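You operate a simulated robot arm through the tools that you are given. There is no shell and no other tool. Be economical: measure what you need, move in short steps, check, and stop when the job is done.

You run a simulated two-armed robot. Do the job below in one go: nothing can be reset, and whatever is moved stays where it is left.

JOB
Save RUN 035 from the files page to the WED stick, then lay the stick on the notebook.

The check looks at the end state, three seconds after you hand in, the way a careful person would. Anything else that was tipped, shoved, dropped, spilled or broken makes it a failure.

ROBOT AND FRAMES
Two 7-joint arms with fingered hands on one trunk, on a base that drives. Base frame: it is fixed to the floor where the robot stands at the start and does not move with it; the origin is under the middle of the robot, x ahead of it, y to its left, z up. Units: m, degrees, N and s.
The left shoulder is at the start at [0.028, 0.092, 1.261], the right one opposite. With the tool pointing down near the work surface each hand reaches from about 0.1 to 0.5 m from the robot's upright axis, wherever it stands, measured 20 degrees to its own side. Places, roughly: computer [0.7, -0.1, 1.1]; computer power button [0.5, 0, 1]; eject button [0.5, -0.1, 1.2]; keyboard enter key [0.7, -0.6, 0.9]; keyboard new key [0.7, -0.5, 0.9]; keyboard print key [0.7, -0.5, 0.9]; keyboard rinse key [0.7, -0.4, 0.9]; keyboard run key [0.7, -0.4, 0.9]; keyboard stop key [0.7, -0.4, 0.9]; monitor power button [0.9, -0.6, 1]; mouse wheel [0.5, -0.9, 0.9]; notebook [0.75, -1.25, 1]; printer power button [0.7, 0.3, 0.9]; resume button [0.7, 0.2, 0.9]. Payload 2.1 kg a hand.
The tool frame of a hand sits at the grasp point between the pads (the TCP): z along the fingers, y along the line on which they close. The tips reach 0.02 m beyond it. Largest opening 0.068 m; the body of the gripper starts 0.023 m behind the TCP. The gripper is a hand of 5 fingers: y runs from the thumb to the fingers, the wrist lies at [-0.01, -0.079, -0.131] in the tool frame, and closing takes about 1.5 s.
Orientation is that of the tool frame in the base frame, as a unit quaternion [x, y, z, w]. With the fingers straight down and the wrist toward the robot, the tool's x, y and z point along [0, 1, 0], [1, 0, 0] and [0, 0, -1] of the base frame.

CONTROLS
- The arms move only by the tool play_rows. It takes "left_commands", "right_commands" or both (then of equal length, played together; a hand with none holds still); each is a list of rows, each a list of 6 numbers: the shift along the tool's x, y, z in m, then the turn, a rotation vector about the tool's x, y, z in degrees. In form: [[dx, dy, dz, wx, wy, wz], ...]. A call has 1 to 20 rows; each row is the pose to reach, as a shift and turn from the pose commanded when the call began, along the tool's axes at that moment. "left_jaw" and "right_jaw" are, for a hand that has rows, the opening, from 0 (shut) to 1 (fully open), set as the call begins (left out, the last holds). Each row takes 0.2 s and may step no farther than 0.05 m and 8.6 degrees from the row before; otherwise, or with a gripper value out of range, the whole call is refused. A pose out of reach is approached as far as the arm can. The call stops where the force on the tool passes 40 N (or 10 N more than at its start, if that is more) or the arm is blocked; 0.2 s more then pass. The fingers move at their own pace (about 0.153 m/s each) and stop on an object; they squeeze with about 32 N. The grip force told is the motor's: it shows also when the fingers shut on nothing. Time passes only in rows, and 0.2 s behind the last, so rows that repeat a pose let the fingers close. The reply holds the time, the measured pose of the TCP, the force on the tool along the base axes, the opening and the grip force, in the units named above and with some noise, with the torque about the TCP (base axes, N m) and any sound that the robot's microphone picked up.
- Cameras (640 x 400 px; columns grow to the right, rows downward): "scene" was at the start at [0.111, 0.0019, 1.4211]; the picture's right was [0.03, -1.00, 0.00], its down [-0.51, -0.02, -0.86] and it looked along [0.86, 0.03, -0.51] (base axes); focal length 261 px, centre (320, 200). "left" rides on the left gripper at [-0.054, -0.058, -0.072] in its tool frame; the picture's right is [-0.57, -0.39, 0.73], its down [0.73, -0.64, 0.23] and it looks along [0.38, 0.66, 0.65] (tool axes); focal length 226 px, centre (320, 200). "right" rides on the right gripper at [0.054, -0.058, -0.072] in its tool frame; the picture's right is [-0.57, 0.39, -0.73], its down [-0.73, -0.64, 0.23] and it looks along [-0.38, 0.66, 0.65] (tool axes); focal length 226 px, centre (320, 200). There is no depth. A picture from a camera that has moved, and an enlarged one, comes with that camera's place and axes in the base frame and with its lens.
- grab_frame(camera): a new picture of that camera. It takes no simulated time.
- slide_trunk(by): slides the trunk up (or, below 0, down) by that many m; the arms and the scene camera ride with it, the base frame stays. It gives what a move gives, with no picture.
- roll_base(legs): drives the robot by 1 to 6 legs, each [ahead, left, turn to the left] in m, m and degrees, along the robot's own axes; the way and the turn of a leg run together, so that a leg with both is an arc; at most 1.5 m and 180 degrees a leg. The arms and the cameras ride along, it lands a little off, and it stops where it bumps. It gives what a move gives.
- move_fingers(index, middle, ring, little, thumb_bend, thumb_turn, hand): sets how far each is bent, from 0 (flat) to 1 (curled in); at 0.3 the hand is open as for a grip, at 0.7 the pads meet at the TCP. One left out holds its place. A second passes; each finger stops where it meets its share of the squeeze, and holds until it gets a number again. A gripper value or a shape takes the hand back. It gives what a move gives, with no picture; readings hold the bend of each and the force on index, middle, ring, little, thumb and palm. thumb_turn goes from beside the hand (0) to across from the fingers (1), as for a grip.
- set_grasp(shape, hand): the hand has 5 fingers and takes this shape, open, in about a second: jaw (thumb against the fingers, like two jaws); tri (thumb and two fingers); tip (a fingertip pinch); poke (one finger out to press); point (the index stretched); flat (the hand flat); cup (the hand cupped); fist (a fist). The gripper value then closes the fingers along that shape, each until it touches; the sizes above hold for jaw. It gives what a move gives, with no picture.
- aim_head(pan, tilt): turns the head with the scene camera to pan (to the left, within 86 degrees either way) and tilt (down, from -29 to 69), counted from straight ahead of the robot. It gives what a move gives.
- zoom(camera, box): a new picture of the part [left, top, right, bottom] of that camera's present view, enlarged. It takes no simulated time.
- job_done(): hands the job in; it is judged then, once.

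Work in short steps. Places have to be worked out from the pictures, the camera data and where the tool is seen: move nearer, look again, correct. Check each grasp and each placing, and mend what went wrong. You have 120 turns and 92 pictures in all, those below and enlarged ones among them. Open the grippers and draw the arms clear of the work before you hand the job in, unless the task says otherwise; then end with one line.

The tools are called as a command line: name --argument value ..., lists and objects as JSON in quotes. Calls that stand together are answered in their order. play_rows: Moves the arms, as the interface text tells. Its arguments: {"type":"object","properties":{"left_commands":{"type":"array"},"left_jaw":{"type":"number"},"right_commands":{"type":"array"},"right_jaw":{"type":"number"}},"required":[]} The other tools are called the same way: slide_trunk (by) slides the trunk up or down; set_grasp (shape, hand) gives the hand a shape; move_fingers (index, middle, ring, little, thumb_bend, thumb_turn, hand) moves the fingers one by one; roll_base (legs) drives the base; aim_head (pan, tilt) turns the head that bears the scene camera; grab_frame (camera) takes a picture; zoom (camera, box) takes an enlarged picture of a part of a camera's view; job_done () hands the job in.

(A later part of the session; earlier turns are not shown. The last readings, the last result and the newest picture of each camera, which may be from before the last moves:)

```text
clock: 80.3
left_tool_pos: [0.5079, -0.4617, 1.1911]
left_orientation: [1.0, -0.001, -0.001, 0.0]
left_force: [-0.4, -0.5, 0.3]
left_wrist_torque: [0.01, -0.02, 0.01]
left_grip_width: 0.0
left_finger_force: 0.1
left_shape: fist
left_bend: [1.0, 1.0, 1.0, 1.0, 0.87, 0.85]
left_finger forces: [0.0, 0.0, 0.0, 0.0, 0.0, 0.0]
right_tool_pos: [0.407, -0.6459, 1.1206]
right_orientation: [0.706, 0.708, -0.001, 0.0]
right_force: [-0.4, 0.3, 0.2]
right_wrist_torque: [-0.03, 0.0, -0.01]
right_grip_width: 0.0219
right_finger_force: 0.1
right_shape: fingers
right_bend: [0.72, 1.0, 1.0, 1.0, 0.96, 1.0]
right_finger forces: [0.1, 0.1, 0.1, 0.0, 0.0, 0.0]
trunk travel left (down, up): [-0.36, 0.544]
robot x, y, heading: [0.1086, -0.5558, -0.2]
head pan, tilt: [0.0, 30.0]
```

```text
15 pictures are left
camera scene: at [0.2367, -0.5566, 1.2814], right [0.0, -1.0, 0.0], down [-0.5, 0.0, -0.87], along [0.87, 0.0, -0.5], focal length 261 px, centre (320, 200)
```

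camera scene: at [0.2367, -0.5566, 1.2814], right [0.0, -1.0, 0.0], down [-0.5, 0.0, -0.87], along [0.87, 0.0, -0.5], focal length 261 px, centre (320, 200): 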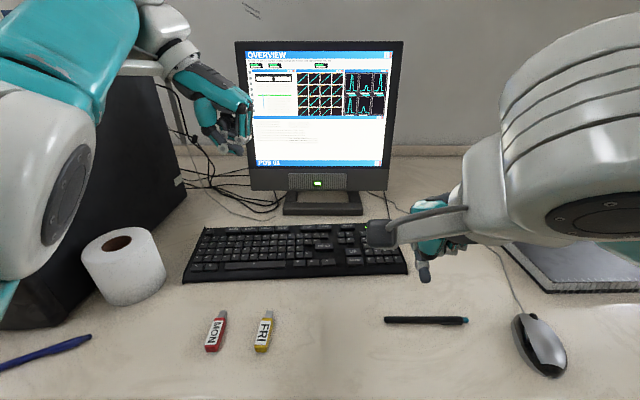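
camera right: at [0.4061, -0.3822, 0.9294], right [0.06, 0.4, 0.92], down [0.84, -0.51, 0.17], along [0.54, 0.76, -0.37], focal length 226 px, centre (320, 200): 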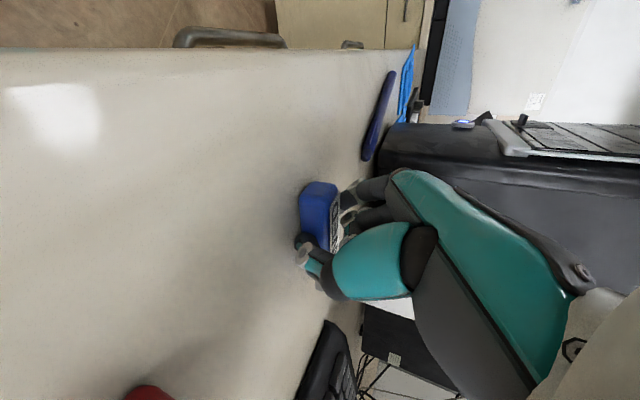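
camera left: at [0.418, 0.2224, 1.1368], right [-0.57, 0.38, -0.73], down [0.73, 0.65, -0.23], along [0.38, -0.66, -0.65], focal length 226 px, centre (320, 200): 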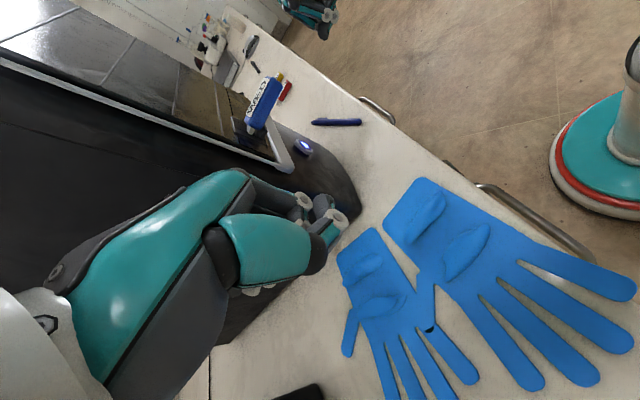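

Fingertip is ~ (TCP.x, TCP.y−0.006, TCP.z−0.02). I'll drive 13 cm forward and bring the finger above PAGE (≈0.776, −0.623).

roll_base --legs '[[0.13, 0, 0]]'

play_rows --right_commands '[[0.004, 0.034, 0.01, 0, 0, 0], [0.008, 0.068, 0.03, 0, 0, 0], [0.012, 0.1, 0.055, 0, 0, 0], [0.016, 0.135, 0.08, 0, 0, 0], [0.02, 0.17, 0.105, 0, 0, 0], [0.025, 0.205, 0.13, 0, 0, 0], [0.029, 0.236, 0.155, 0, 0, 0]]'

```text
clock: 81.6
left_tool_pos: [0.6418, -0.4613, 1.19]
left_orientation: [1.0, -0.001, -0.002, 0.0]
left_force: [0.2, -0.3, 0.5]
left_wrist_torque: [0.01, -0.01, -0.04]
left_grip_width: 0.0
left_finger_force: 0.1
left_shape: fist
left_bend: [1.0, 1.0, 1.0, 1.0, 0.87, 0.85]
left_finger forces: [0.0, 0.0, 0.2, 0.0, 0.0, 0.0]
right_tool_pos: [0.5413, -0.6457, 1.1209]
right_orientation: [0.706, 0.708, -0.001, 0.001]
right_force: [-0.2, -0.5, 0.0]
right_wrist_torque: [0.01, 0.03, 0.01]
right_grip_width: 0.0221
right_finger_force: 0.1
right_shape: fingers
right_bend: [0.72, 1.0, 1.0, 1.0, 0.96, 1.0]
right_finger forces: [0.1, 0.0, 0.1, 0.1, 0.0, 0.0]
trunk travel left (down, up): [-0.36, 0.544]
robot x, y, heading: [0.2454, -0.5557, -0.1]
head pan, tilt: [0.0, 30.0]
```

```text
clock: 83.2
left_tool_pos: [0.642, -0.4592, 1.191]
left_orientation: [1.0, 0.0, -0.001, 0.0]
left_force: [0.1, 0.6, 0.0]
left_wrist_torque: [0.0, -0.01, 0.01]
left_grip_width: 0.0001
left_finger_force: 0.0
left_shape: fist
left_bend: [1.0, 1.0, 1.0, 1.0, 0.87, 0.85]
left_finger forces: [0.0, 0.0, 0.0, 0.0, 0.0, 0.0]
right_tool_pos: [0.7758, -0.6139, 0.9665]
right_orientation: [0.703, 0.711, 0.0, 0.003]
right_force: [0.2, -0.5, 0.1]
right_wrist_torque: [0.03, -0.01, 0.01]
right_grip_width: 0.0218
right_finger_force: 0.1
right_shape: fingers
right_bend: [0.72, 1.0, 1.0, 1.0, 0.96, 1.0]
right_finger forces: [0.0, 0.0, 0.1, 0.0, 0.0, 0.0]
trunk travel left (down, up): [-0.36, 0.544]
robot x, y, heading: [0.2434, -0.5578, 0.2]
head pan, tilt: [0.0, 30.0]
```

Reached. A look with the right camera shows fingertip versus keys.

aim_head --pan 0 --tilt 42

zoom --camera "scene" --box '[220, 80, 460, 240]'

```text
clock: 83.9
left_tool_pos: [0.641, -0.4599, 1.1908]
left_orientation: [1.0, 0.0, -0.001, 0.0]
left_force: [0.1, 0.6, -0.4]
left_wrist_torque: [-0.01, 0.02, 0.03]
left_grip_width: 0.0001
left_finger_force: 0.0
left_shape: fist
left_bend: [1.0, 1.0, 1.0, 1.0, 0.87, 0.85]
left_finger forces: [0.1, 0.0, 0.0, 0.0, 0.0, 0.0]
right_tool_pos: [0.7764, -0.6152, 0.9664]
right_orientation: [0.705, 0.709, 0.001, 0.0]
right_force: [0.0, -0.5, -0.1]
right_wrist_torque: [0.0, -0.02, 0.0]
right_grip_width: 0.0219
right_finger_force: 0.1
right_shape: fingers
right_bend: [0.72, 1.0, 1.0, 1.0, 0.96, 1.0]
right_finger forces: [0.1, 0.0, 0.0, 0.0, 0.0, 0.1]
trunk travel left (down, up): [-0.36, 0.544]
robot x, y, heading: [0.2422, -0.5562, -0.1]
head pan, tilt: [0.0, 42.0]
```

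```text
2.50 times, centred on (340, 160) of scene
camera zoom: at [0.3639, -0.5563, 1.2632], right [0.0, -1.0, 0.0], down [-0.67, 0.0, -0.74], along [0.74, 0.0, -0.67], focal length 652 px, centre (270, 300)
```

zoom: 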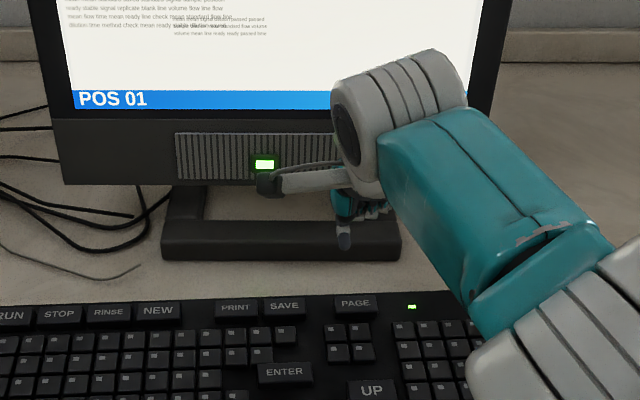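

Clear view of labels. Fingertip projects at (0.78, −0.614); PAGE is at (0.765, −0.627). I'll shift and press down in small rows.

play_rows --right_commands '[[-0.012, -0.015, 0, 0, 0, 0], [-0.012, -0.015, 0.02, 0, 0, 0], [-0.012, -0.015, 0.038, 0, 0, 0], [-0.012, -0.015, 0.043, 0, 0, 0], [-0.012, -0.015, 0.047, 0, 0, 0], [-0.012, -0.015, 0.05, 0, 0, 0]]'

```text
clock: 85.3
left_tool_pos: [0.6404, -0.4596, 1.1899]
left_orientation: [1.0, 0.0, -0.001, 0.0]
left_force: [-0.1, 0.0, -0.1]
left_wrist_torque: [0.0, 0.0, 0.01]
left_grip_width: 0.0
left_finger_force: 0.1
left_shape: fist
left_bend: [1.0, 1.0, 1.0, 1.0, 0.87, 0.85]
left_finger forces: [0.0, 0.0, 0.0, 0.1, 0.0, 0.0]
right_tool_pos: [0.7623, -0.6283, 0.917]
right_orientation: [0.705, 0.709, 0.0, 0.002]
right_force: [4.3, 0.8, 14.7]
right_wrist_torque: [0.05, 0.23, -0.01]
right_grip_width: 0.0231
right_finger_force: 6.5
right_shape: fingers
right_bend: [0.74, 1.0, 1.0, 1.0, 0.95, 1.0]
right_finger forces: [12.8, 0.1, 0.0, 0.0, 0.0, 0.0]
trunk travel left (down, up): [-0.36, 0.544]
robot x, y, heading: [0.2431, -0.5539, 0.2]
head pan, tilt: [0.0, 42.0]
heard: click
```

A click was heard. I'll lift and look at the screen.

play_rows --right_commands '[[0, 0, -0.02, 0, 0, 0], [0, 0, -0.05, 0, 0, 0]]'

aim_head --pan 0 --tilt 28

zoom --camera "scene" --box '[220, 60, 460, 300]'

```text
clock: 85.9
left_tool_pos: [0.641, -0.46, 1.1909]
left_orientation: [1.0, 0.0, 0.0, -0.001]
left_force: [0.2, -0.5, -0.1]
left_wrist_torque: [0.01, 0.05, -0.02]
left_grip_width: 0.0
left_finger_force: 0.0
left_shape: fist
left_bend: [1.0, 1.0, 1.0, 1.0, 0.87, 0.85]
left_finger forces: [0.0, 0.0, 0.1, 0.0, 0.0, 0.0]
right_tool_pos: [0.7636, -0.6285, 0.9649]
right_orientation: [0.705, 0.709, -0.002, 0.0]
right_force: [0.0, 0.1, 0.4]
right_wrist_torque: [0.01, 0.0, 0.0]
right_grip_width: 0.0217
right_finger_force: 0.0
right_shape: fingers
right_bend: [0.71, 1.0, 1.0, 1.0, 0.96, 1.0]
right_finger forces: [0.0, 0.0, 0.0, 0.0, 0.0, 0.0]
trunk travel left (down, up): [-0.36, 0.544]
robot x, y, heading: [0.2406, -0.5571, -0.1]
head pan, tilt: [0.0, 42.0]
```

```text
clock: 86.7
left_tool_pos: [0.6422, -0.4597, 1.1908]
left_orientation: [1.0, 0.0, -0.001, 0.001]
left_force: [-1.2, 0.1, -0.1]
left_wrist_torque: [0.0, 0.02, 0.0]
left_grip_width: 0.0002
left_finger_force: 0.1
left_shape: fist
left_bend: [1.0, 1.0, 1.0, 1.0, 0.87, 0.85]
left_finger forces: [0.1, 0.1, 0.1, 0.0, 0.0, 0.1]
right_tool_pos: [0.7644, -0.6295, 0.9657]
right_orientation: [0.706, 0.708, -0.001, 0.0]
right_force: [0.8, -0.6, 0.0]
right_wrist_torque: [0.02, -0.01, -0.01]
right_grip_width: 0.0216
right_finger_force: 0.1
right_shape: fingers
right_bend: [0.71, 1.0, 1.0, 1.0, 0.96, 1.0]
right_finger forces: [0.0, 0.0, 0.0, 0.1, 0.0, 0.0]
trunk travel left (down, up): [-0.36, 0.544]
robot x, y, heading: [0.2458, -0.5574, -0.4]
head pan, tilt: [0.0, 28.0]
```

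```text
1.67 times, centred on (340, 180) of scene
camera zoom: at [0.3715, -0.5562, 1.2845], right [0.0, -1.0, 0.0], down [-0.47, 0.0, -0.88], along [0.88, 0.0, -0.47], focal length 434 px, centre (287, 233)
```

zoom: 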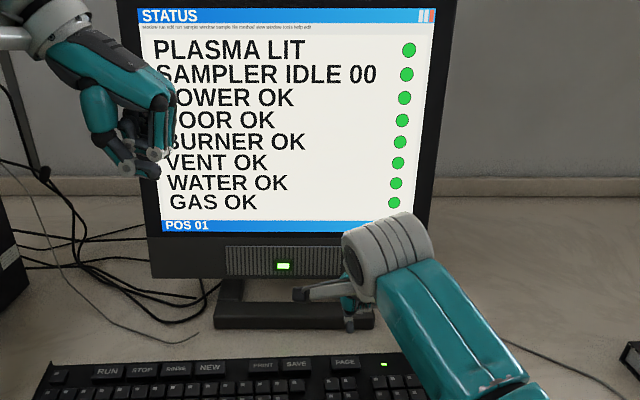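

Page is STATUS now; pressing PAGE once more.

play_rows --right_commands '[[0, 0, 0.02, 0, 0, 0], [0, 0, 0.04, 0, 0, 0], [0, 0, 0.045, 0, 0, 0], [0, 0, 0.05, 0, 0, 0], [0, 0, 0.03, 0, 0, 0], [0, 0, 0, 0, 0, 0]]'

zoom --camera "scene" --box '[220, 60, 460, 300]'

```text
clock: 88.1
left_tool_pos: [0.6414, -0.4603, 1.1916]
left_orientation: [1.0, 0.0, -0.001, 0.0]
left_force: [0.2, 0.3, -0.1]
left_wrist_torque: [0.03, 0.01, 0.01]
left_grip_width: 0.0
left_finger_force: 0.0
left_shape: fist
left_bend: [1.0, 1.0, 1.0, 1.0, 0.87, 0.85]
left_finger forces: [0.0, 0.1, 0.0, 0.0, 0.0, 0.0]
right_tool_pos: [0.7623, -0.6266, 0.9674]
right_orientation: [0.706, 0.709, -0.001, 0.0]
right_force: [0.3, -0.5, 0.8]
right_wrist_torque: [-0.04, 0.0, -0.01]
right_grip_width: 0.0218
right_finger_force: 0.1
right_shape: fingers
right_bend: [0.71, 1.0, 1.0, 1.0, 0.96, 1.0]
right_finger forces: [0.1, 0.1, 0.0, 0.0, 0.0, 0.1]
trunk travel left (down, up): [-0.36, 0.544]
robot x, y, heading: [0.2457, -0.5555, -0.1]
head pan, tilt: [0.0, 28.0]
heard: click
```

```text
1.67 times, centred on (340, 180) of scene
camera zoom: at [0.3715, -0.5562, 1.2845], right [0.0, -1.0, 0.0], down [-0.47, 0.0, -0.88], along [0.88, 0.0, -0.47], focal length 434 px, centre (287, 233)
```

zoom: 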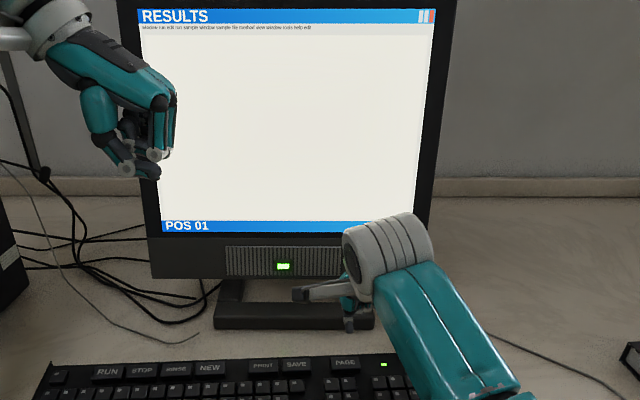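

RESULTS now; once more.

play_rows --right_commands '[[0, 0, 0.02, 0, 0, 0], [0, 0, 0.04, 0, 0, 0], [0, 0, 0.046, 0, 0, 0], [0, 0, 0.051, 0, 0, 0], [0, 0, 0.03, 0, 0, 0], [0, 0, 0, 0, 0, 0]]'

zoom --camera "scene" --box '[220, 60, 460, 300]'

```text
clock: 89.5
left_tool_pos: [0.6422, -0.4598, 1.19]
left_orientation: [1.0, 0.0, -0.001, 0.0]
left_force: [0.2, -0.1, -0.2]
left_wrist_torque: [0.01, -0.01, 0.04]
left_grip_width: 0.0001
left_finger_force: 0.1
left_shape: fist
left_bend: [1.0, 1.0, 1.0, 1.0, 0.87, 0.85]
left_finger forces: [0.0, 0.1, 0.1, 0.1, 0.0, 0.0]
right_tool_pos: [0.7614, -0.6261, 0.965]
right_orientation: [0.706, 0.708, -0.002, 0.0]
right_force: [1.0, -0.1, -0.7]
right_wrist_torque: [0.03, -0.04, 0.0]
right_grip_width: 0.0215
right_finger_force: 0.0
right_shape: fingers
right_bend: [0.71, 1.0, 1.0, 1.0, 0.97, 0.99]
right_finger forces: [0.1, 0.1, 0.0, 0.1, 0.0, 0.0]
trunk travel left (down, up): [-0.36, 0.544]
robot x, y, heading: [0.2471, -0.5537, 0.1]
head pan, tilt: [0.0, 28.0]
heard: click
```

```text
1.67 times, centred on (340, 180) of scene
camera zoom: at [0.3715, -0.5562, 1.2845], right [0.0, -1.0, 0.0], down [-0.47, 0.0, -0.88], along [0.88, 0.0, -0.47], focal length 434 px, centre (287, 233)
```

zoom: 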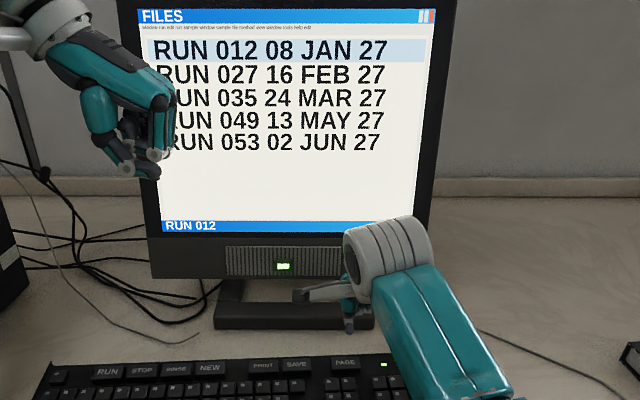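

FILES page, cursor on RUN 012; RUN 035 is two DOWN. I move over DOWN (≈0.645, −0.632) and press gently.

play_rows --right_commands '[[-0.002, -0.04, 0, 0, 0, 0], [-0.003, -0.08, 0, 0, 0, 0], [-0.004, -0.12, 0, 0, 0, 0], [-0.004, -0.12, 0.02, 0, 0, 0], [-0.004, -0.12, 0.04, 0, 0, 0], [-0.004, -0.12, 0.046, 0, 0, 0], [-0.004, -0.12, 0.05, 0, 0, 0], [-0.004, -0.12, 0.053, 0, 0, 0]]'

```text
clock: 91.3
left_tool_pos: [0.6404, -0.4598, 1.1913]
left_orientation: [1.0, 0.0, -0.001, 0.0]
left_force: [0.5, 0.8, -0.4]
left_wrist_torque: [0.01, -0.01, 0.03]
left_grip_width: 0.0001
left_finger_force: 0.1
left_shape: fist
left_bend: [1.0, 1.0, 1.0, 1.0, 0.87, 0.85]
left_finger forces: [0.1, 0.1, 0.0, 0.0, 0.0, 0.1]
right_tool_pos: [0.6419, -0.6328, 0.9142]
right_orientation: [0.706, 0.708, -0.001, 0.001]
right_force: [0.4, -0.2, 0.8]
right_wrist_torque: [0.01, 0.01, 0.0]
right_grip_width: 0.0215
right_finger_force: 0.1
right_shape: fingers
right_bend: [0.71, 1.0, 1.0, 1.0, 0.97, 0.99]
right_finger forces: [0.9, 0.0, 0.1, 0.0, 0.1, 0.0]
trunk travel left (down, up): [-0.36, 0.544]
robot x, y, heading: [0.2453, -0.5552, 0.1]
head pan, tilt: [0.0, 28.0]
heard: click
```

Click already at light contact. Lift, press once more, and look.

play_rows --right_commands '[[0, 0, -0.015, 0, 0, 0], [0, 0, -0.02, 0, 0, 0], [0, 0, -0.015, 0, 0, 0], [0, 0, -0.005, 0, 0, 0], [0, 0, 0.001, 0, 0, 0], [0, 0, -0.015, 0, 0, 0], [0, 0, -0.05, 0, 0, 0]]'

zoom --camera "scene" --box '[220, 60, 460, 300]'

```text
clock: 92.9
left_tool_pos: [0.6421, -0.459, 1.1913]
left_orientation: [1.0, 0.0, -0.001, 0.0]
left_force: [-0.2, 0.9, 0.0]
left_wrist_torque: [-0.01, -0.01, 0.02]
left_grip_width: 0.0
left_finger_force: 0.1
left_shape: fist
left_bend: [1.0, 1.0, 1.0, 1.0, 0.87, 0.85]
left_finger forces: [0.0, 0.0, 0.0, 0.0, 0.0, 0.1]
right_tool_pos: [0.6413, -0.6329, 0.9616]
right_orientation: [0.706, 0.708, 0.0, 0.0]
right_force: [-0.4, -0.1, 0.6]
right_wrist_torque: [-0.01, -0.02, -0.01]
right_grip_width: 0.0217
right_finger_force: 0.0
right_shape: fingers
right_bend: [0.71, 1.0, 1.0, 1.0, 0.97, 0.99]
right_finger forces: [0.0, 0.0, 0.0, 0.0, 0.0, 0.0]
trunk travel left (down, up): [-0.36, 0.544]
robot x, y, heading: [0.2437, -0.5566, 0.0]
head pan, tilt: [0.0, 28.0]
heard: click
```

```text
1.67 times, centred on (340, 180) of scene
camera zoom: at [0.3714, -0.5562, 1.2846], right [0.0, -1.0, 0.0], down [-0.47, 0.0, -0.88], along [0.88, 0.0, -0.47], focal length 434 px, centre (287, 233)
```

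zoom: 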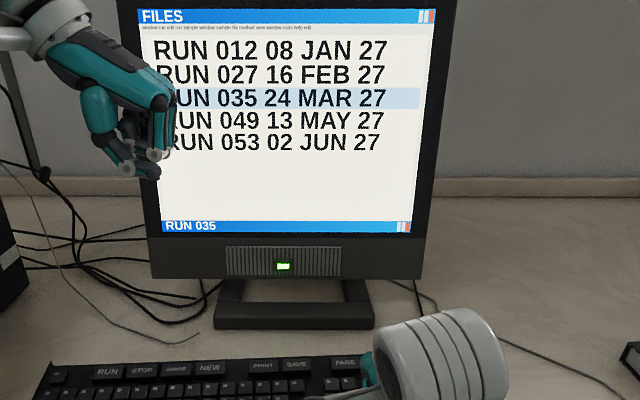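

RUN 035 is selected. Now SAVE at (0.763, −0.568).

play_rows --right_commands '[[0.02, 0.035, 0, 0, 0, 0], [0.04, 0.07, 0, 0, 0, 0], [0.055, 0.1, 0, 0, 0, 0], [0.066, 0.118, 0, 0, 0, 0], [0.066, 0.118, 0.02, 0, 0, 0], [0.066, 0.118, 0.038, 0, 0, 0], [0.066, 0.118, 0.043, 0, 0, 0], [0.066, 0.118, 0.047, 0, 0, 0], [0.066, 0.118, 0.03, 0, 0, 0], [0.066, 0.118, 0, 0, 0, 0]]'

zoom --camera "scene" --box '[220, 60, 460, 300]'

```text
clock: 95.1
left_tool_pos: [0.642, -0.4605, 1.1901]
left_orientation: [1.0, 0.0, 0.0, -0.001]
left_force: [0.0, 0.3, -0.7]
left_wrist_torque: [-0.02, 0.0, 0.0]
left_grip_width: 0.0002
left_finger_force: 0.0
left_shape: fist
left_bend: [1.0, 1.0, 1.0, 1.0, 0.87, 0.85]
left_finger forces: [0.0, 0.0, 0.0, 0.0, 0.1, 0.1]
right_tool_pos: [0.7608, -0.5661, 0.9624]
right_orientation: [0.706, 0.708, -0.001, -0.001]
right_force: [-0.4, 0.8, -0.4]
right_wrist_torque: [0.01, -0.01, 0.01]
right_grip_width: 0.0214
right_finger_force: 0.0
right_shape: fingers
right_bend: [0.71, 1.0, 1.0, 1.0, 0.98, 0.99]
right_finger forces: [0.0, 0.0, 0.0, 0.0, 0.1, 0.0]
trunk travel left (down, up): [-0.36, 0.544]
robot x, y, heading: [0.2471, -0.5529, -0.2]
head pan, tilt: [0.0, 28.0]
heard: click
```

```text
1.67 times, centred on (340, 180) of scene
camera zoom: at [0.3715, -0.5562, 1.2845], right [0.0, -1.0, 0.0], down [-0.47, 0.0, -0.88], along [0.88, 0.0, -0.47], focal length 434 px, centre (287, 233)
```

zoom: 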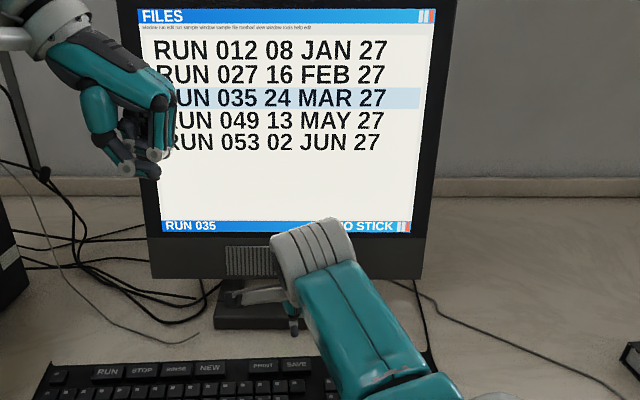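

The message reads "…O STICK", partly hidden. I'll pull the hand back and read it.

play_rows --right_commands '[[0, -0.04, 0, 0, 0, 0], [0, -0.08, 0, 0, 0, 0], [0, -0.12, -0.03, 0, 0, 0], [0, -0.15, -0.07, 0, 0, 0], [-0.03, -0.18, -0.1, 0, 0, 0]]'

zoom --camera "scene" --box '[270, 150, 400, 230]'

```text
refused: row 5 steps farther than a row can; nothing moved
```

```text
4.92 times, centred on (335, 190) of scene
camera zoom: at [0.3715, -0.5562, 1.2845], right [0.0, -1.0, 0.0], down [-0.47, 0.0, -0.88], along [0.88, 0.0, -0.47], focal length 1283 px, centre (246, 249)
```

zoom: 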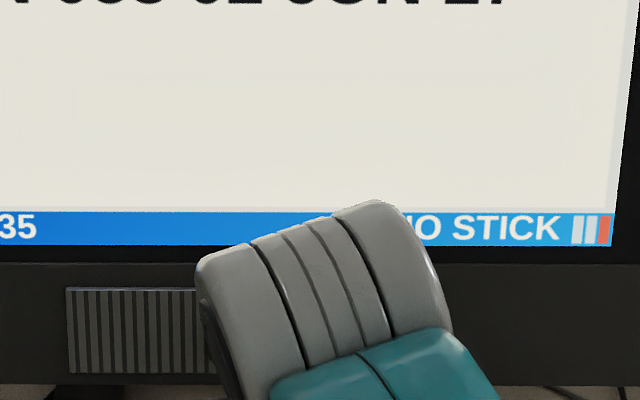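

It says "NO STICK": so the plug isn't deep enough (my fist push must have jammed a few mm short). I'll drive back to the computer and look.

play_rows --right_commands '[[0, -0.04, 0, 0, 0, 0], [0, -0.08, 0, 0, 0, 0], [0, -0.12, -0.02, 0, 0, 0], [0, -0.16, -0.04, 0, 0, 0], [0, -0.2, -0.06, 0, 0, 0], [0, -0.22, -0.07, 0, 0, 0]]'

roll_base --legs '[[-0.3, 0, 0], [0, 0.62, 0], [0.085, 0, 0]]'

play_rows --left_commands '[[0.01, 0, 0.03, 0, 0, 0], [0.025, 0, 0.065, 0, 0, 0], [0.04, 0, 0.1, 0, 0, 0], [0.048, 0, 0.125, 0, 0, 0]]'

zoom --camera "left" --box '[230, 70, 310, 150]'

```text
clock: 96.7
left_tool_pos: [0.6407, -0.4594, 1.1912]
left_orientation: [1.0, 0.002, -0.001, 0.0]
left_force: [-0.8, 0.5, 0.5]
left_wrist_torque: [0.0, 0.03, -0.03]
left_grip_width: 0.0
left_finger_force: 0.0
left_shape: fist
left_bend: [1.0, 1.0, 1.0, 1.0, 0.87, 0.85]
left_finger forces: [0.0, 0.0, 0.1, 0.0, 0.0, 0.0]
right_tool_pos: [0.578, -0.5784, 1.0081]
right_orientation: [0.712, 0.7, 0.031, 0.049]
right_force: [0.0, -0.7, 0.1]
right_wrist_torque: [-0.01, 0.02, -0.01]
right_grip_width: 0.0216
right_finger_force: 0.0
right_shape: fingers
right_bend: [0.71, 1.0, 1.0, 1.0, 0.98, 0.99]
right_finger forces: [0.1, 0.0, 0.0, 0.0, 0.0, 0.0]
right hand out of reach, approached as far as the arm can: row 5, 6
trunk travel left (down, up): [-0.36, 0.544]
robot x, y, heading: [0.2432, -0.5572, 0.2]
head pan, tilt: [0.0, 28.0]
stopped in row 6 (right hand): the arm was blocked; the commanded pose is now the measured one
```

```text
clock: 102.4
left_tool_pos: [0.424, 0.143, 1.1905]
left_orientation: [1.0, 0.005, -0.001, 0.0]
left_force: [-1.2, -0.5, 0.5]
left_wrist_torque: [-0.01, 0.01, 0.01]
left_grip_width: 0.0001
left_finger_force: 0.0
left_shape: fist
left_bend: [1.0, 1.0, 1.0, 1.0, 0.87, 0.85]
left_finger forces: [0.0, 0.0, 0.1, 0.0, 0.0, 0.1]
right_tool_pos: [0.36, 0.024, 1.0067]
right_orientation: [0.708, 0.704, 0.032, 0.048]
right_force: [0.2, 0.9, -0.6]
right_wrist_torque: [0.01, 0.01, 0.03]
right_grip_width: 0.0213
right_finger_force: 0.1
right_shape: fingers
right_bend: [0.71, 1.0, 1.0, 1.0, 0.98, 0.99]
right_finger forces: [0.0, 0.0, 0.0, 0.0, 0.0, 0.0]
trunk travel left (down, up): [-0.36, 0.544]
robot x, y, heading: [0.0275, 0.0435, 1.0]
head pan, tilt: [0.0, 28.0]
```

```text
clock: 103.4
left_tool_pos: [0.4709, 0.1423, 1.0668]
left_orientation: [1.0, 0.007, 0.0, -0.001]
left_force: [-0.9, -0.2, -0.6]
left_wrist_torque: [0.01, -0.03, 0.02]
left_grip_width: 0.0
left_finger_force: 0.0
left_shape: fist
left_bend: [1.0, 1.0, 1.0, 1.0, 0.87, 0.85]
left_finger forces: [0.0, 0.0, 0.0, 0.1, 0.1, 0.0]
left hand out of reach, approached as far as the arm can: row 1, 2
right_tool_pos: [0.3605, 0.0226, 1.0065]
right_orientation: [0.708, 0.703, 0.031, 0.051]
right_force: [-0.1, -0.3, -0.2]
right_wrist_torque: [0.0, -0.03, -0.02]
right_grip_width: 0.0215
right_finger_force: 0.0
right_shape: fingers
right_bend: [0.71, 1.0, 1.0, 1.0, 0.98, 0.99]
right_finger forces: [0.1, 0.0, 0.0, 0.0, 0.0, 0.0]
trunk travel left (down, up): [-0.36, 0.544]
robot x, y, heading: [0.034, 0.0469, 0.7]
head pan, tilt: [0.0, 28.0]
```

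```text
5.00 times, centred on (270, 110) of left
camera zoom: at [0.416, 0.1994, 1.1361], right [-0.57, 0.38, -0.73], down [0.72, 0.65, -0.23], along [0.39, -0.66, -0.65], focal length 1130 px, centre (570, 650)
```

zoom: 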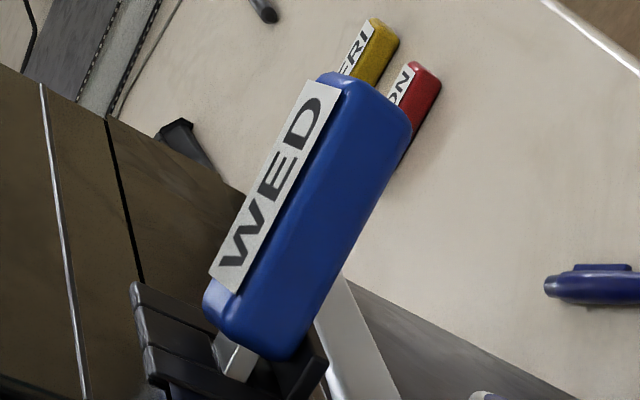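

Both pushes stopped at the same depth (~7 mm of plug still showing), so the inner port must be narrower: it needs a wiggle. I'll make a fist again, restore orientation and go behind the tail.

set_grasp --hand "right" --shape "fist"

play_rows --right_commands '[[0, 0, 0, 6.7, 1.6, 0], [-0.022, 0.0, -0.01, 6.7, 1.6, 0], [-0.0434, 0.02, -0.0215, 6.7, 1.6, 0], [-0.0434, 0.043, -0.0215, 6.7, 1.6, 0], [-0.0434, 0.043, -0.0215, 6.7, 1.6, 0]]'

```text
clock: 104.3
left_tool_pos: [0.4697, 0.1413, 1.0657]
left_orientation: [1.0, 0.005, -0.001, -0.002]
left_force: [-1.3, 0.0, 0.4]
left_wrist_torque: [0.0, 0.02, 0.03]
left_grip_width: 0.0003
left_finger_force: 0.1
left_shape: fist
left_bend: [1.0, 1.0, 1.0, 1.0, 0.87, 0.85]
left_finger forces: [0.0, 0.0, 0.0, 0.1, 0.0, 0.1]
right_tool_pos: [0.3615, 0.0231, 1.0078]
right_orientation: [0.709, 0.703, 0.029, 0.052]
right_force: [-1.1, 0.0, -0.3]
right_wrist_torque: [0.03, 0.01, -0.05]
right_grip_width: 0.0002
right_finger_force: 0.1
right_shape: fist
right_bend: [0.9, 1.0, 1.0, 1.0, 1.0, 1.0]
right_finger forces: [0.0, 0.0, 0.1, 0.0, 0.0, 0.0]
trunk travel left (down, up): [-0.36, 0.544]
robot x, y, heading: [0.0271, 0.0438, 0.9]
head pan, tilt: [0.0, 28.0]
```

```text
clock: 105.5
left_tool_pos: [0.4706, 0.1416, 1.0647]
left_orientation: [1.0, 0.006, 0.0, -0.002]
left_force: [-0.5, -0.4, 0.0]
left_wrist_torque: [0.01, -0.01, 0.03]
left_grip_width: 0.0
left_finger_force: 0.0
left_shape: fist
left_bend: [1.0, 1.0, 1.0, 1.0, 0.87, 0.85]
left_finger forces: [0.0, 0.0, 0.0, 0.0, 0.0, 0.1]
right_tool_pos: [0.4127, -0.0191, 1.0237]
right_orientation: [0.709, 0.705, 0.0, -0.002]
right_force: [-0.2, -0.5, 0.4]
right_wrist_torque: [0.0, 0.0, 0.03]
right_grip_width: 0.0001
right_finger_force: 0.0
right_shape: fist
right_bend: [0.91, 1.0, 1.0, 1.0, 1.0, 1.0]
right_finger forces: [0.0, 0.0, 0.0, 0.0, 0.0, 0.0]
right hand out of reach, approached as far as the arm can: row 1, 2, 3, 4, 5
trunk travel left (down, up): [-0.36, 0.544]
robot x, y, heading: [0.0272, 0.0436, 0.8]
head pan, tilt: [0.0, 28.0]
```

play_rows --right_commands '[[0, 0, -0.005, 0, 0, 0], [0, 0.004, -0.01, 0, 0, 0], [0, 0.01, -0.012, 0, 0, 0]]'

```text
clock: 106.3
left_tool_pos: [0.466, 0.1412, 1.0677]
left_orientation: [1.0, 0.005, 0.001, -0.001]
left_force: [-0.2, -0.3, 0.7]
left_wrist_torque: [0.02, 0.0, -0.03]
left_grip_width: 0.0
left_finger_force: 0.1
left_shape: fist
left_bend: [1.0, 1.0, 1.0, 1.0, 0.87, 0.85]
left_finger forces: [0.0, 0.0, 0.0, 0.0, 0.0, 0.0]
right_tool_pos: [0.4185, -0.0182, 1.0378]
right_orientation: [0.708, 0.706, 0.001, -0.002]
right_force: [-27.6, 1.3, -0.7]
right_wrist_torque: [-0.01, -0.85, 0.18]
right_grip_width: 0.0
right_finger_force: 0.0
right_shape: fist
right_bend: [0.91, 1.0, 1.0, 1.0, 1.0, 1.0]
right_finger forces: [21.9, 6.0, 0.0, 0.0, 0.1, 0.0]
right hand out of reach, approached as far as the arm can: row 1, 2
trunk travel left (down, up): [-0.36, 0.544]
robot x, y, heading: [0.0308, 0.0446, 0.7]
head pan, tilt: [0.0, 28.0]
```

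Pushing with 27 N. Now wiggle vertically and sideways under load and watch for progress or a click.

play_rows --right_commands '[[0, 0, -0.004, 0, 0, 0], [0, 0.001, -0.006, 0, 0, 0], [0, 0.001, 0, 0, 0, 0], [0, 0.001, 0.005, 0, 0, 0], [0, 0.001, 0, 0, 0, 0], [0.004, 0.001, 0, 0, 0, 0], [0.006, 0.001, 0, 0, 0, 0], [0, 0.001, 0, 0, 0, 0], [-0.004, 0.001, 0, 0, 0, 0], [-0.006, 0.001, 0, 0, 0, 0], [0, 0.001, 0, 0, 0, 0]]'

```text
clock: 106.9
left_tool_pos: [0.4648, 0.1415, 1.0663]
left_orientation: [1.0, 0.006, 0.002, 0.0]
left_force: [-0.4, -0.5, 0.3]
left_wrist_torque: [-0.01, 0.0, -0.03]
left_grip_width: 0.0
left_finger_force: 0.1
left_shape: fist
left_bend: [1.0, 1.0, 1.0, 1.0, 0.87, 0.85]
left_finger forces: [0.0, 0.1, 0.0, 0.0, 0.0, 0.0]
right_tool_pos: [0.4209, -0.0175, 1.0405]
right_orientation: [0.708, 0.706, 0.0, -0.001]
right_force: [-32.0, 2.5, 1.1]
right_wrist_torque: [-0.07, -0.87, 0.27]
right_grip_width: 0.0001
right_finger_force: 0.0
right_shape: fist
right_bend: [0.91, 1.0, 1.0, 1.0, 1.0, 1.0]
right_finger forces: [31.7, 0.0, 0.0, 0.0, 0.0, 0.1]
trunk travel left (down, up): [-0.36, 0.544]
robot x, y, heading: [0.0278, 0.0428, 0.6]
head pan, tilt: [0.0, 28.0]
stopped in row 3 (right hand): the force on the tool passed its limit at 42 N (the readings are from after the stop); the commanded pose is now the measured one
```

Too much preload. I'll back off 4 mm and wiggle with a lighter push.

play_rows --right_commands '[[0, -0.005, 0, 0, 0, 0], [0, -0.004, -0.005, 0, 0, 0], [0, -0.003, -0.007, 0, 0, 0], [0, -0.003, 0, 0, 0, 0], [0, -0.003, 0.006, 0, 0, 0], [0, -0.003, 0.01, 0, 0, 0], [0, -0.003, 0.003, 0, 0, 0], [0.006, -0.003, 0.003, 0, 0, 0], [0.01, -0.003, 0.003, 0, 0, 0], [0.004, -0.003, 0.003, 0, 0, 0], [-0.003, -0.003, 0.003, 0, 0, 0], [-0.009, -0.003, 0.003, 0, 0, 0], [0, -0.002, 0.003, 0, 0, 0], [0, 0, 0.003, 0, 0, 0]]'

```text
clock: 107.7
left_tool_pos: [0.4644, 0.1425, 1.0692]
left_orientation: [1.0, 0.006, 0.003, 0.0]
left_force: [0.4, -0.1, -0.2]
left_wrist_torque: [-0.04, 0.01, 0.02]
left_grip_width: 0.0
left_finger_force: 0.0
left_shape: fist
left_bend: [1.0, 1.0, 1.0, 1.0, 0.87, 0.85]
left_finger forces: [0.0, 0.1, 0.1, 0.1, 0.0, 0.1]
right_tool_pos: [0.4198, -0.0175, 1.0438]
right_orientation: [0.707, 0.707, -0.001, -0.003]
right_force: [-36.6, 4.0, 1.5]
right_wrist_torque: [-0.06, -0.88, 0.32]
right_grip_width: 0.0
right_finger_force: 0.1
right_shape: fist
right_bend: [0.91, 1.0, 1.0, 1.0, 1.0, 1.0]
right_finger forces: [35.7, 0.1, 0.0, 0.1, 0.0, 0.1]
right hand out of reach, approached as far as the arm can: row 1, 2, 3
trunk travel left (down, up): [-0.36, 0.544]
robot x, y, heading: [0.0226, 0.04, 0.7]
head pan, tilt: [0.0, 28.0]
stopped in row 3 (right hand): the force on the tool passed its limit at 44 N (the readings are from after the stop); the commanded pose is now the measured one
```

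The arm is at its fold limit here. I'll back the base 4 cm to free it, re-aim the left camera by 4 cm, and take one tight zoom of the plug at the slot.

roll_base --legs '[[-0.04, 0, 0]]'

zoom --camera "left" --box '[222, 110, 262, 160]'

```text
clock: 108.5
left_tool_pos: [0.4293, 0.1415, 1.0663]
left_orientation: [1.0, 0.004, -0.001, -0.001]
left_force: [0.1, -0.6, 0.6]
left_wrist_torque: [0.02, 0.03, -0.01]
left_grip_width: 0.0
left_finger_force: 0.0
left_shape: fist
left_bend: [1.0, 1.0, 1.0, 1.0, 0.87, 0.85]
left_finger forces: [0.0, 0.0, 0.0, 0.1, 0.1, 0.0]
right_tool_pos: [0.3865, -0.0197, 1.0416]
right_orientation: [0.708, 0.706, -0.001, -0.004]
right_force: [-0.7, 0.8, -0.4]
right_wrist_torque: [-0.02, 0.01, -0.01]
right_grip_width: 0.0
right_finger_force: 0.0
right_shape: fist
right_bend: [0.92, 1.0, 1.0, 1.0, 1.0, 1.0]
right_finger forces: [0.0, 0.0, 0.1, 0.1, 0.0, 0.0]
trunk travel left (down, up): [-0.36, 0.544]
robot x, y, heading: [-0.0109, 0.0417, 1.0]
head pan, tilt: [0.0, 28.0]
```

```text
8.00 times, centred on (242, 135) of left
camera zoom: at [0.376, 0.1986, 1.1365], right [-0.57, 0.38, -0.73], down [0.73, 0.65, -0.23], along [0.38, -0.66, -0.65], focal length 1808 px, centre (944, 720)
```

zoom: 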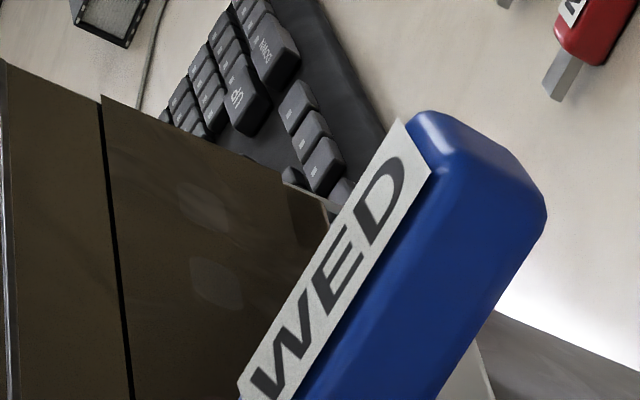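

That view missed the slot (6 pictures left). I'll regrip the stick with the pinch pose used before and work it in with a small wiggle. First raise and re-orient the hand.

play_rows --right_commands '[[-0.005, -0.01, -0.035, 0, 0, 0], [-0.015, -0.01, -0.075, 0, 0, 0], [-0.015, -0.01, -0.075, -1.75, -1.95, -7.66], [-0.015, -0.01, -0.075, -3.5, -3.9, -15.3], [-0.015, -0.01, -0.075, -5.26, -5.86, -23], [-0.015, -0.01, -0.075, -7.0, -7.8, -30.6], [-0.015, -0.01, -0.075, -8.77, -9.77, -38.3], [-0.015, -0.01, -0.075, -10.5, -11.7, -46], [-0.015, -0.01, -0.075, -12.3, -13.7, -53.6], [-0.015, -0.01, -0.075, -14.0, -15.6, -61.3], [-0.015, -0.01, -0.075, -15.8, -17.6, -68.9], [-0.015, -0.01, -0.075, -17.5, -19.5, -76.6], [-0.015, -0.01, -0.075, -19.3, -21.5, -84.3], [-0.015, -0.01, -0.075, -21, -23.4, -91.9], [-0.015, -0.01, -0.075, -22.8, -25.4, -99.6], [-0.015, -0.01, -0.075, -24.5, -27.3, -107.2], [-0.015, -0.01, -0.075, -26.3, -29.3, -114.9]]'

set_grasp --hand "right" --shape "tip"

```text
clock: 112.1
left_tool_pos: [0.4307, 0.1399, 1.064]
left_orientation: [1.0, 0.006, 0.0, -0.001]
left_force: [0.2, -0.7, 0.6]
left_wrist_torque: [-0.02, 0.02, 0.01]
left_grip_width: 0.0
left_finger_force: 0.0
left_shape: fist
left_bend: [1.0, 1.0, 1.0, 1.0, 0.87, 0.85]
left_finger forces: [0.1, 0.0, 0.0, 0.0, 0.1, 0.1]
right_tool_pos: [0.4133, -0.066, 1.1336]
right_orientation: [-0.224, 0.934, -0.014, 0.277]
right_force: [0.7, 0.3, -0.4]
right_wrist_torque: [0.02, -0.01, 0.02]
right_grip_width: 0.0003
right_finger_force: 0.1
right_shape: fist
right_bend: [0.94, 1.0, 1.0, 1.0, 1.0, 0.94]
right_finger forces: [0.0, 0.2, 0.1, 0.0, 0.0, 0.1]
right hand out of reach, approached as far as the arm can: row 1, 2, 3, 4, 5, 6, 7, 8, 9, 10, 11, 12, 13, 14, 15, 16, 17
trunk travel left (down, up): [-0.36, 0.544]
robot x, y, heading: [-0.0117, 0.0453, 0.6]
head pan, tilt: [0.0, 28.0]
```

```text
clock: 113.0
left_tool_pos: [0.4309, 0.1412, 1.0663]
left_orientation: [1.0, 0.005, 0.0, -0.001]
left_force: [0.4, 0.4, 0.1]
left_wrist_torque: [0.03, 0.0, -0.02]
left_grip_width: 0.0
left_finger_force: 0.1
left_shape: fist
left_bend: [1.0, 1.0, 1.0, 1.0, 0.87, 0.85]
left_finger forces: [0.0, 0.1, 0.1, 0.0, 0.0, 0.0]
right_tool_pos: [0.4136, -0.0643, 1.1321]
right_orientation: [-0.222, 0.935, -0.013, 0.275]
right_force: [0.1, 0.6, -0.4]
right_wrist_torque: [0.0, -0.03, 0.01]
right_grip_width: 0.0679
right_finger_force: 0.0
right_shape: tip
right_bend: [0.3, 0.98, 0.99, 0.99, 0.3, 0.98]
right_finger forces: [0.0, 0.1, 0.1, 0.0, 0.1, 0.1]
trunk travel left (down, up): [-0.36, 0.544]
robot x, y, heading: [-0.0168, 0.0422, 0.6]
head pan, tilt: [0.0, 28.0]
```

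The arm is at an awkward limit; I'll bring the base back to its earlier good spot.

roll_base --legs '[[0.005, 0.026, 0]]'

play_rows --right_commands '[[0, 0, -0.005, 0, 0, 0], [0, 0, -0.005, 0, 0, 0]]'

```text
clock: 113.8
left_tool_pos: [0.4348, 0.167, 1.0656]
left_orientation: [1.0, 0.006, 0.0, -0.001]
left_force: [0.6, -0.7, 0.9]
left_wrist_torque: [0.02, 0.0, 0.01]
left_grip_width: 0.0
left_finger_force: 0.0
left_shape: fist
left_bend: [1.0, 1.0, 1.0, 1.0, 0.87, 0.85]
left_finger forces: [0.0, 0.0, 0.1, 0.0, 0.1, 0.0]
right_tool_pos: [0.4179, -0.0397, 1.1329]
right_orientation: [-0.222, 0.935, -0.013, 0.277]
right_force: [0.2, 0.0, -0.3]
right_wrist_torque: [0.01, 0.0, -0.02]
right_grip_width: 0.0677
right_finger_force: 0.0
right_shape: tip
right_bend: [0.3, 0.98, 0.99, 0.99, 0.3, 0.98]
right_finger forces: [0.1, 0.0, 0.1, 0.0, 0.0, 0.1]
trunk travel left (down, up): [-0.36, 0.544]
robot x, y, heading: [-0.0094, 0.067, 0.6]
head pan, tilt: [0.0, 28.0]
```

```text
clock: 114.5
left_tool_pos: [0.4352, 0.1661, 1.0662]
left_orientation: [1.0, 0.005, 0.0, -0.001]
left_force: [-1.0, 0.3, -0.6]
left_wrist_torque: [0.04, 0.03, -0.01]
left_grip_width: 0.0002
left_finger_force: 0.0
left_shape: fist
left_bend: [1.0, 1.0, 1.0, 1.0, 0.87, 0.85]
left_finger forces: [0.0, 0.0, 0.0, 0.1, 0.0, 0.1]
right_tool_pos: [0.4157, -0.0403, 1.1386]
right_orientation: [-0.222, 0.935, -0.013, 0.276]
right_force: [-0.2, 0.1, -0.4]
right_wrist_torque: [0.02, -0.01, 0.0]
right_grip_width: 0.0678
right_finger_force: 0.1
right_shape: tip
right_bend: [0.3, 0.98, 0.99, 0.99, 0.3, 0.98]
right_finger forces: [0.0, 0.0, 0.0, 0.0, 0.0, 0.0]
trunk travel left (down, up): [-0.36, 0.544]
robot x, y, heading: [-0.0097, 0.0661, 0.6]
head pan, tilt: [0.0, 28.0]
```

Responsive again. I'll approach with the fingers open, straddling the stick, then check with one picture.

play_rows --right_commands '[[0.0045, 0.017, 0.005, 0, 0, 0], [0.0091, 0.0345, 0.0104, 0, 0, 0], [0.004, 0.03, 0.03, 0, 0, 0], [0, 0.026, 0.049, 0, 0, 0], [-0.005, 0.022, 0.068, 0, 0, 0], [-0.0104, 0.0174, 0.0876, 0, 0, 0]]'

zoom --camera "left" --box '[225, 90, 315, 180]'

```text
clock: 115.8
left_tool_pos: [0.4347, 0.1653, 1.0658]
left_orientation: [1.0, 0.005, -0.001, -0.001]
left_force: [0.0, -0.5, -0.1]
left_wrist_torque: [-0.01, 0.01, -0.01]
left_grip_width: 0.0
left_finger_force: 0.0
left_shape: fist
left_bend: [1.0, 1.0, 1.0, 1.0, 0.87, 0.85]
left_finger forces: [0.0, 0.0, 0.1, 0.1, 0.0, 0.0]
right_tool_pos: [0.4637, -0.0116, 1.0648]
right_orientation: [-0.222, 0.935, -0.013, 0.276]
right_force: [-0.9, 0.0, 0.0]
right_wrist_torque: [-0.05, 0.0, 0.0]
right_grip_width: 0.0678
right_finger_force: 0.1
right_shape: tip
right_bend: [0.3, 0.98, 0.99, 0.99, 0.3, 0.98]
right_finger forces: [0.0, 0.0, 0.0, 0.0, 0.0, 0.0]
right hand out of reach, approached as far as the arm can: row 1
trunk travel left (down, up): [-0.36, 0.544]
robot x, y, heading: [-0.0103, 0.0723, 0.3]
head pan, tilt: [0.0, 28.0]
```

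```text
4.44 times, centred on (270, 135) of left
camera zoom: at [0.3808, 0.224, 1.1364], right [-0.57, 0.38, -0.73], down [0.73, 0.65, -0.23], along [0.38, -0.66, -0.65], focal length 1005 px, centre (542, 489)
```

zoom: 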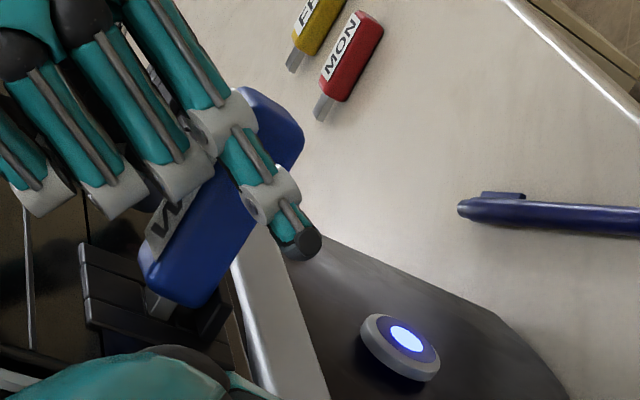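

Fingers straddle the stick properly. Closing.

play_rows --right_commands '[[0, 0, 0, 0, 0, 0], [0, 0, 0, 0, 0, 0], [0, 0, 0, 0, 0, 0], [0, 0, 0, 0, 0, 0], [0, 0, 0, 0, 0, 0], [0, 0, 0, 0, 0, 0], [0, 0, 0, 0, 0, 0]]' --right_jaw 0

```text
clock: 117.5
left_tool_pos: [0.4342, 0.1658, 1.0659]
left_orientation: [1.0, 0.006, 0.001, -0.001]
left_force: [-0.4, 1.4, 1.4]
left_wrist_torque: [0.04, 0.01, -0.01]
left_grip_width: 0.0
left_finger_force: 0.1
left_shape: fist
left_bend: [1.0, 1.0, 1.0, 1.0, 0.87, 0.85]
left_finger forces: [0.0, 0.1, 0.0, 0.1, 0.0, 0.1]
right_tool_pos: [0.4635, -0.0116, 1.0646]
right_orientation: [-0.221, 0.935, -0.013, 0.276]
right_force: [0.2, -2.3, 0.4]
right_wrist_torque: [-0.05, -0.05, -0.05]
right_grip_width: 0.0247
right_finger_force: 32.6
right_shape: tip
right_bend: [0.77, 1.0, 1.0, 1.0, 0.85, 0.99]
right_finger forces: [18.4, 0.1, 0.0, 0.1, 19.9, 0.0]
trunk travel left (down, up): [-0.36, 0.544]
robot x, y, heading: [-0.011, 0.0667, 0.7]
head pan, tilt: [0.0, 28.0]
```

Gripped at mid body. Push 5 mm with 1.5 mm downward bias.

play_rows --right_commands '[[0.0008, 0.0002, 0.0013, 0, 0, 0], [-0.0006, -0.0007, 0.0023, 0, 0, 0], [-0.0021, -0.0016, 0.0034, 0, 0, 0], [-0.0028, -0.0021, 0.0039, 0, 0, 0]]'

```text
clock: 118.5
left_tool_pos: [0.4353, 0.166, 1.066]
left_orientation: [1.0, 0.005, 0.0, -0.001]
left_force: [0.4, -0.2, -0.2]
left_wrist_torque: [0.02, -0.04, -0.01]
left_grip_width: 0.0
left_finger_force: 0.1
left_shape: fist
left_bend: [1.0, 1.0, 1.0, 1.0, 0.87, 0.85]
left_finger forces: [0.0, 0.1, 0.1, 0.1, 0.1, 0.0]
right_tool_pos: [0.4672, -0.0108, 1.0648]
right_orientation: [-0.222, 0.935, -0.014, 0.277]
right_force: [-0.5, -1.4, 1.4]
right_wrist_torque: [-0.01, 0.02, -0.02]
right_grip_width: 0.0251
right_finger_force: 32.1
right_shape: tip
right_bend: [0.77, 1.0, 1.0, 1.0, 0.85, 0.97]
right_finger forces: [18.5, 0.0, 0.0, 0.0, 19.5, 0.1]
trunk travel left (down, up): [-0.36, 0.544]
robot x, y, heading: [-0.012, 0.0681, 0.7]
head pan, tilt: [0.0, 28.0]
```

It moved in with almost no force. Continue 6 mm.

play_rows --right_commands '[[-0.0014, -0.0009, 0.001, 0, 0, 0], [-0.0029, -0.0018, 0.0021, 0, 0, 0], [-0.0043, -0.0027, 0.0031, 0, 0, 0], [-0.0043, -0.0027, 0.0031, 0, 0, 0]]'

```text
clock: 119.5
left_tool_pos: [0.4348, 0.1665, 1.0653]
left_orientation: [1.0, 0.006, 0.0, -0.001]
left_force: [-0.4, 0.3, 0.1]
left_wrist_torque: [0.02, 0.05, 0.03]
left_grip_width: 0.0
left_finger_force: 0.2
left_shape: fist
left_bend: [1.0, 1.0, 1.0, 1.0, 0.87, 0.85]
left_finger forces: [0.0, 0.0, 0.1, 0.0, 0.0, 0.0]
right_tool_pos: [0.473, -0.0129, 1.0647]
right_orientation: [-0.222, 0.935, -0.013, 0.277]
right_force: [-2.1, -0.4, 3.1]
right_wrist_torque: [-0.04, -0.01, 0.0]
right_grip_width: 0.0253
right_finger_force: 31.9
right_shape: tip
right_bend: [0.77, 1.0, 1.0, 1.0, 0.86, 0.97]
right_finger forces: [18.6, 0.1, 0.0, 0.0, 19.8, 0.1]
trunk travel left (down, up): [-0.36, 0.544]
robot x, y, heading: [-0.0099, 0.0658, 0.2]
head pan, tilt: [0.0, 28.0]
```

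Total ~9.5 mm in, still low force. Continue until it seats.

play_rows --right_commands '[[-0.0014, -0.0009, 0.001, 0, 0, 0], [-0.0029, -0.0018, 0.0021, 0, 0, 0], [-0.0036, -0.0023, 0.0026, 0, 0, 0], [-0.0036, -0.0023, 0.0026, 0, 0, 0]]'

zoom --camera "left" --box '[225, 110, 295, 180]'

```text
clock: 120.5
left_tool_pos: [0.4334, 0.1668, 1.0659]
left_orientation: [1.0, 0.005, 0.001, -0.001]
left_force: [-0.3, -0.1, -0.4]
left_wrist_torque: [-0.01, -0.01, 0.03]
left_grip_width: 0.0002
left_finger_force: 0.1
left_shape: fist
left_bend: [1.0, 1.0, 1.0, 1.0, 0.87, 0.85]
left_finger forces: [0.0, 0.0, 0.1, 0.0, 0.1, 0.1]
right_tool_pos: [0.4779, -0.0124, 1.0659]
right_orientation: [-0.221, 0.935, -0.014, 0.277]
right_force: [-2.0, -1.1, 1.5]
right_wrist_torque: [-0.02, 0.05, 0.04]
right_grip_width: 0.0246
right_finger_force: 31.6
right_shape: tip
right_bend: [0.77, 1.0, 1.0, 1.0, 0.87, 0.96]
right_finger forces: [17.9, 0.1, 0.1, 0.1, 18.9, 0.0]
trunk travel left (down, up): [-0.36, 0.544]
robot x, y, heading: [-0.0073, 0.0684, 0.7]
head pan, tilt: [0.0, 28.0]
```

```text
5.71 times, centred on (260, 145) of left
camera zoom: at [0.3802, 0.2239, 1.1367], right [-0.57, 0.38, -0.73], down [0.73, 0.65, -0.23], along [0.38, -0.66, -0.65], focal length 1292 px, centre (663, 514)
```

zoom: 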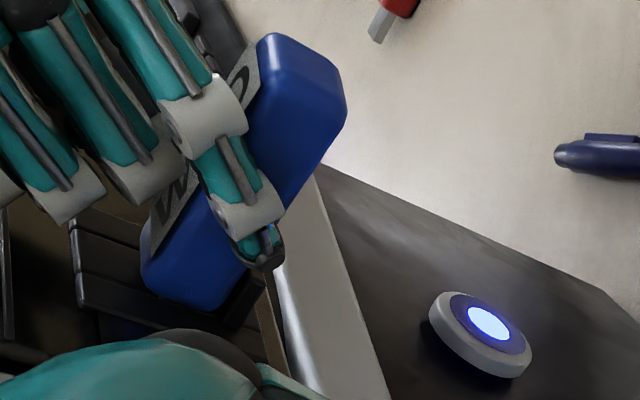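

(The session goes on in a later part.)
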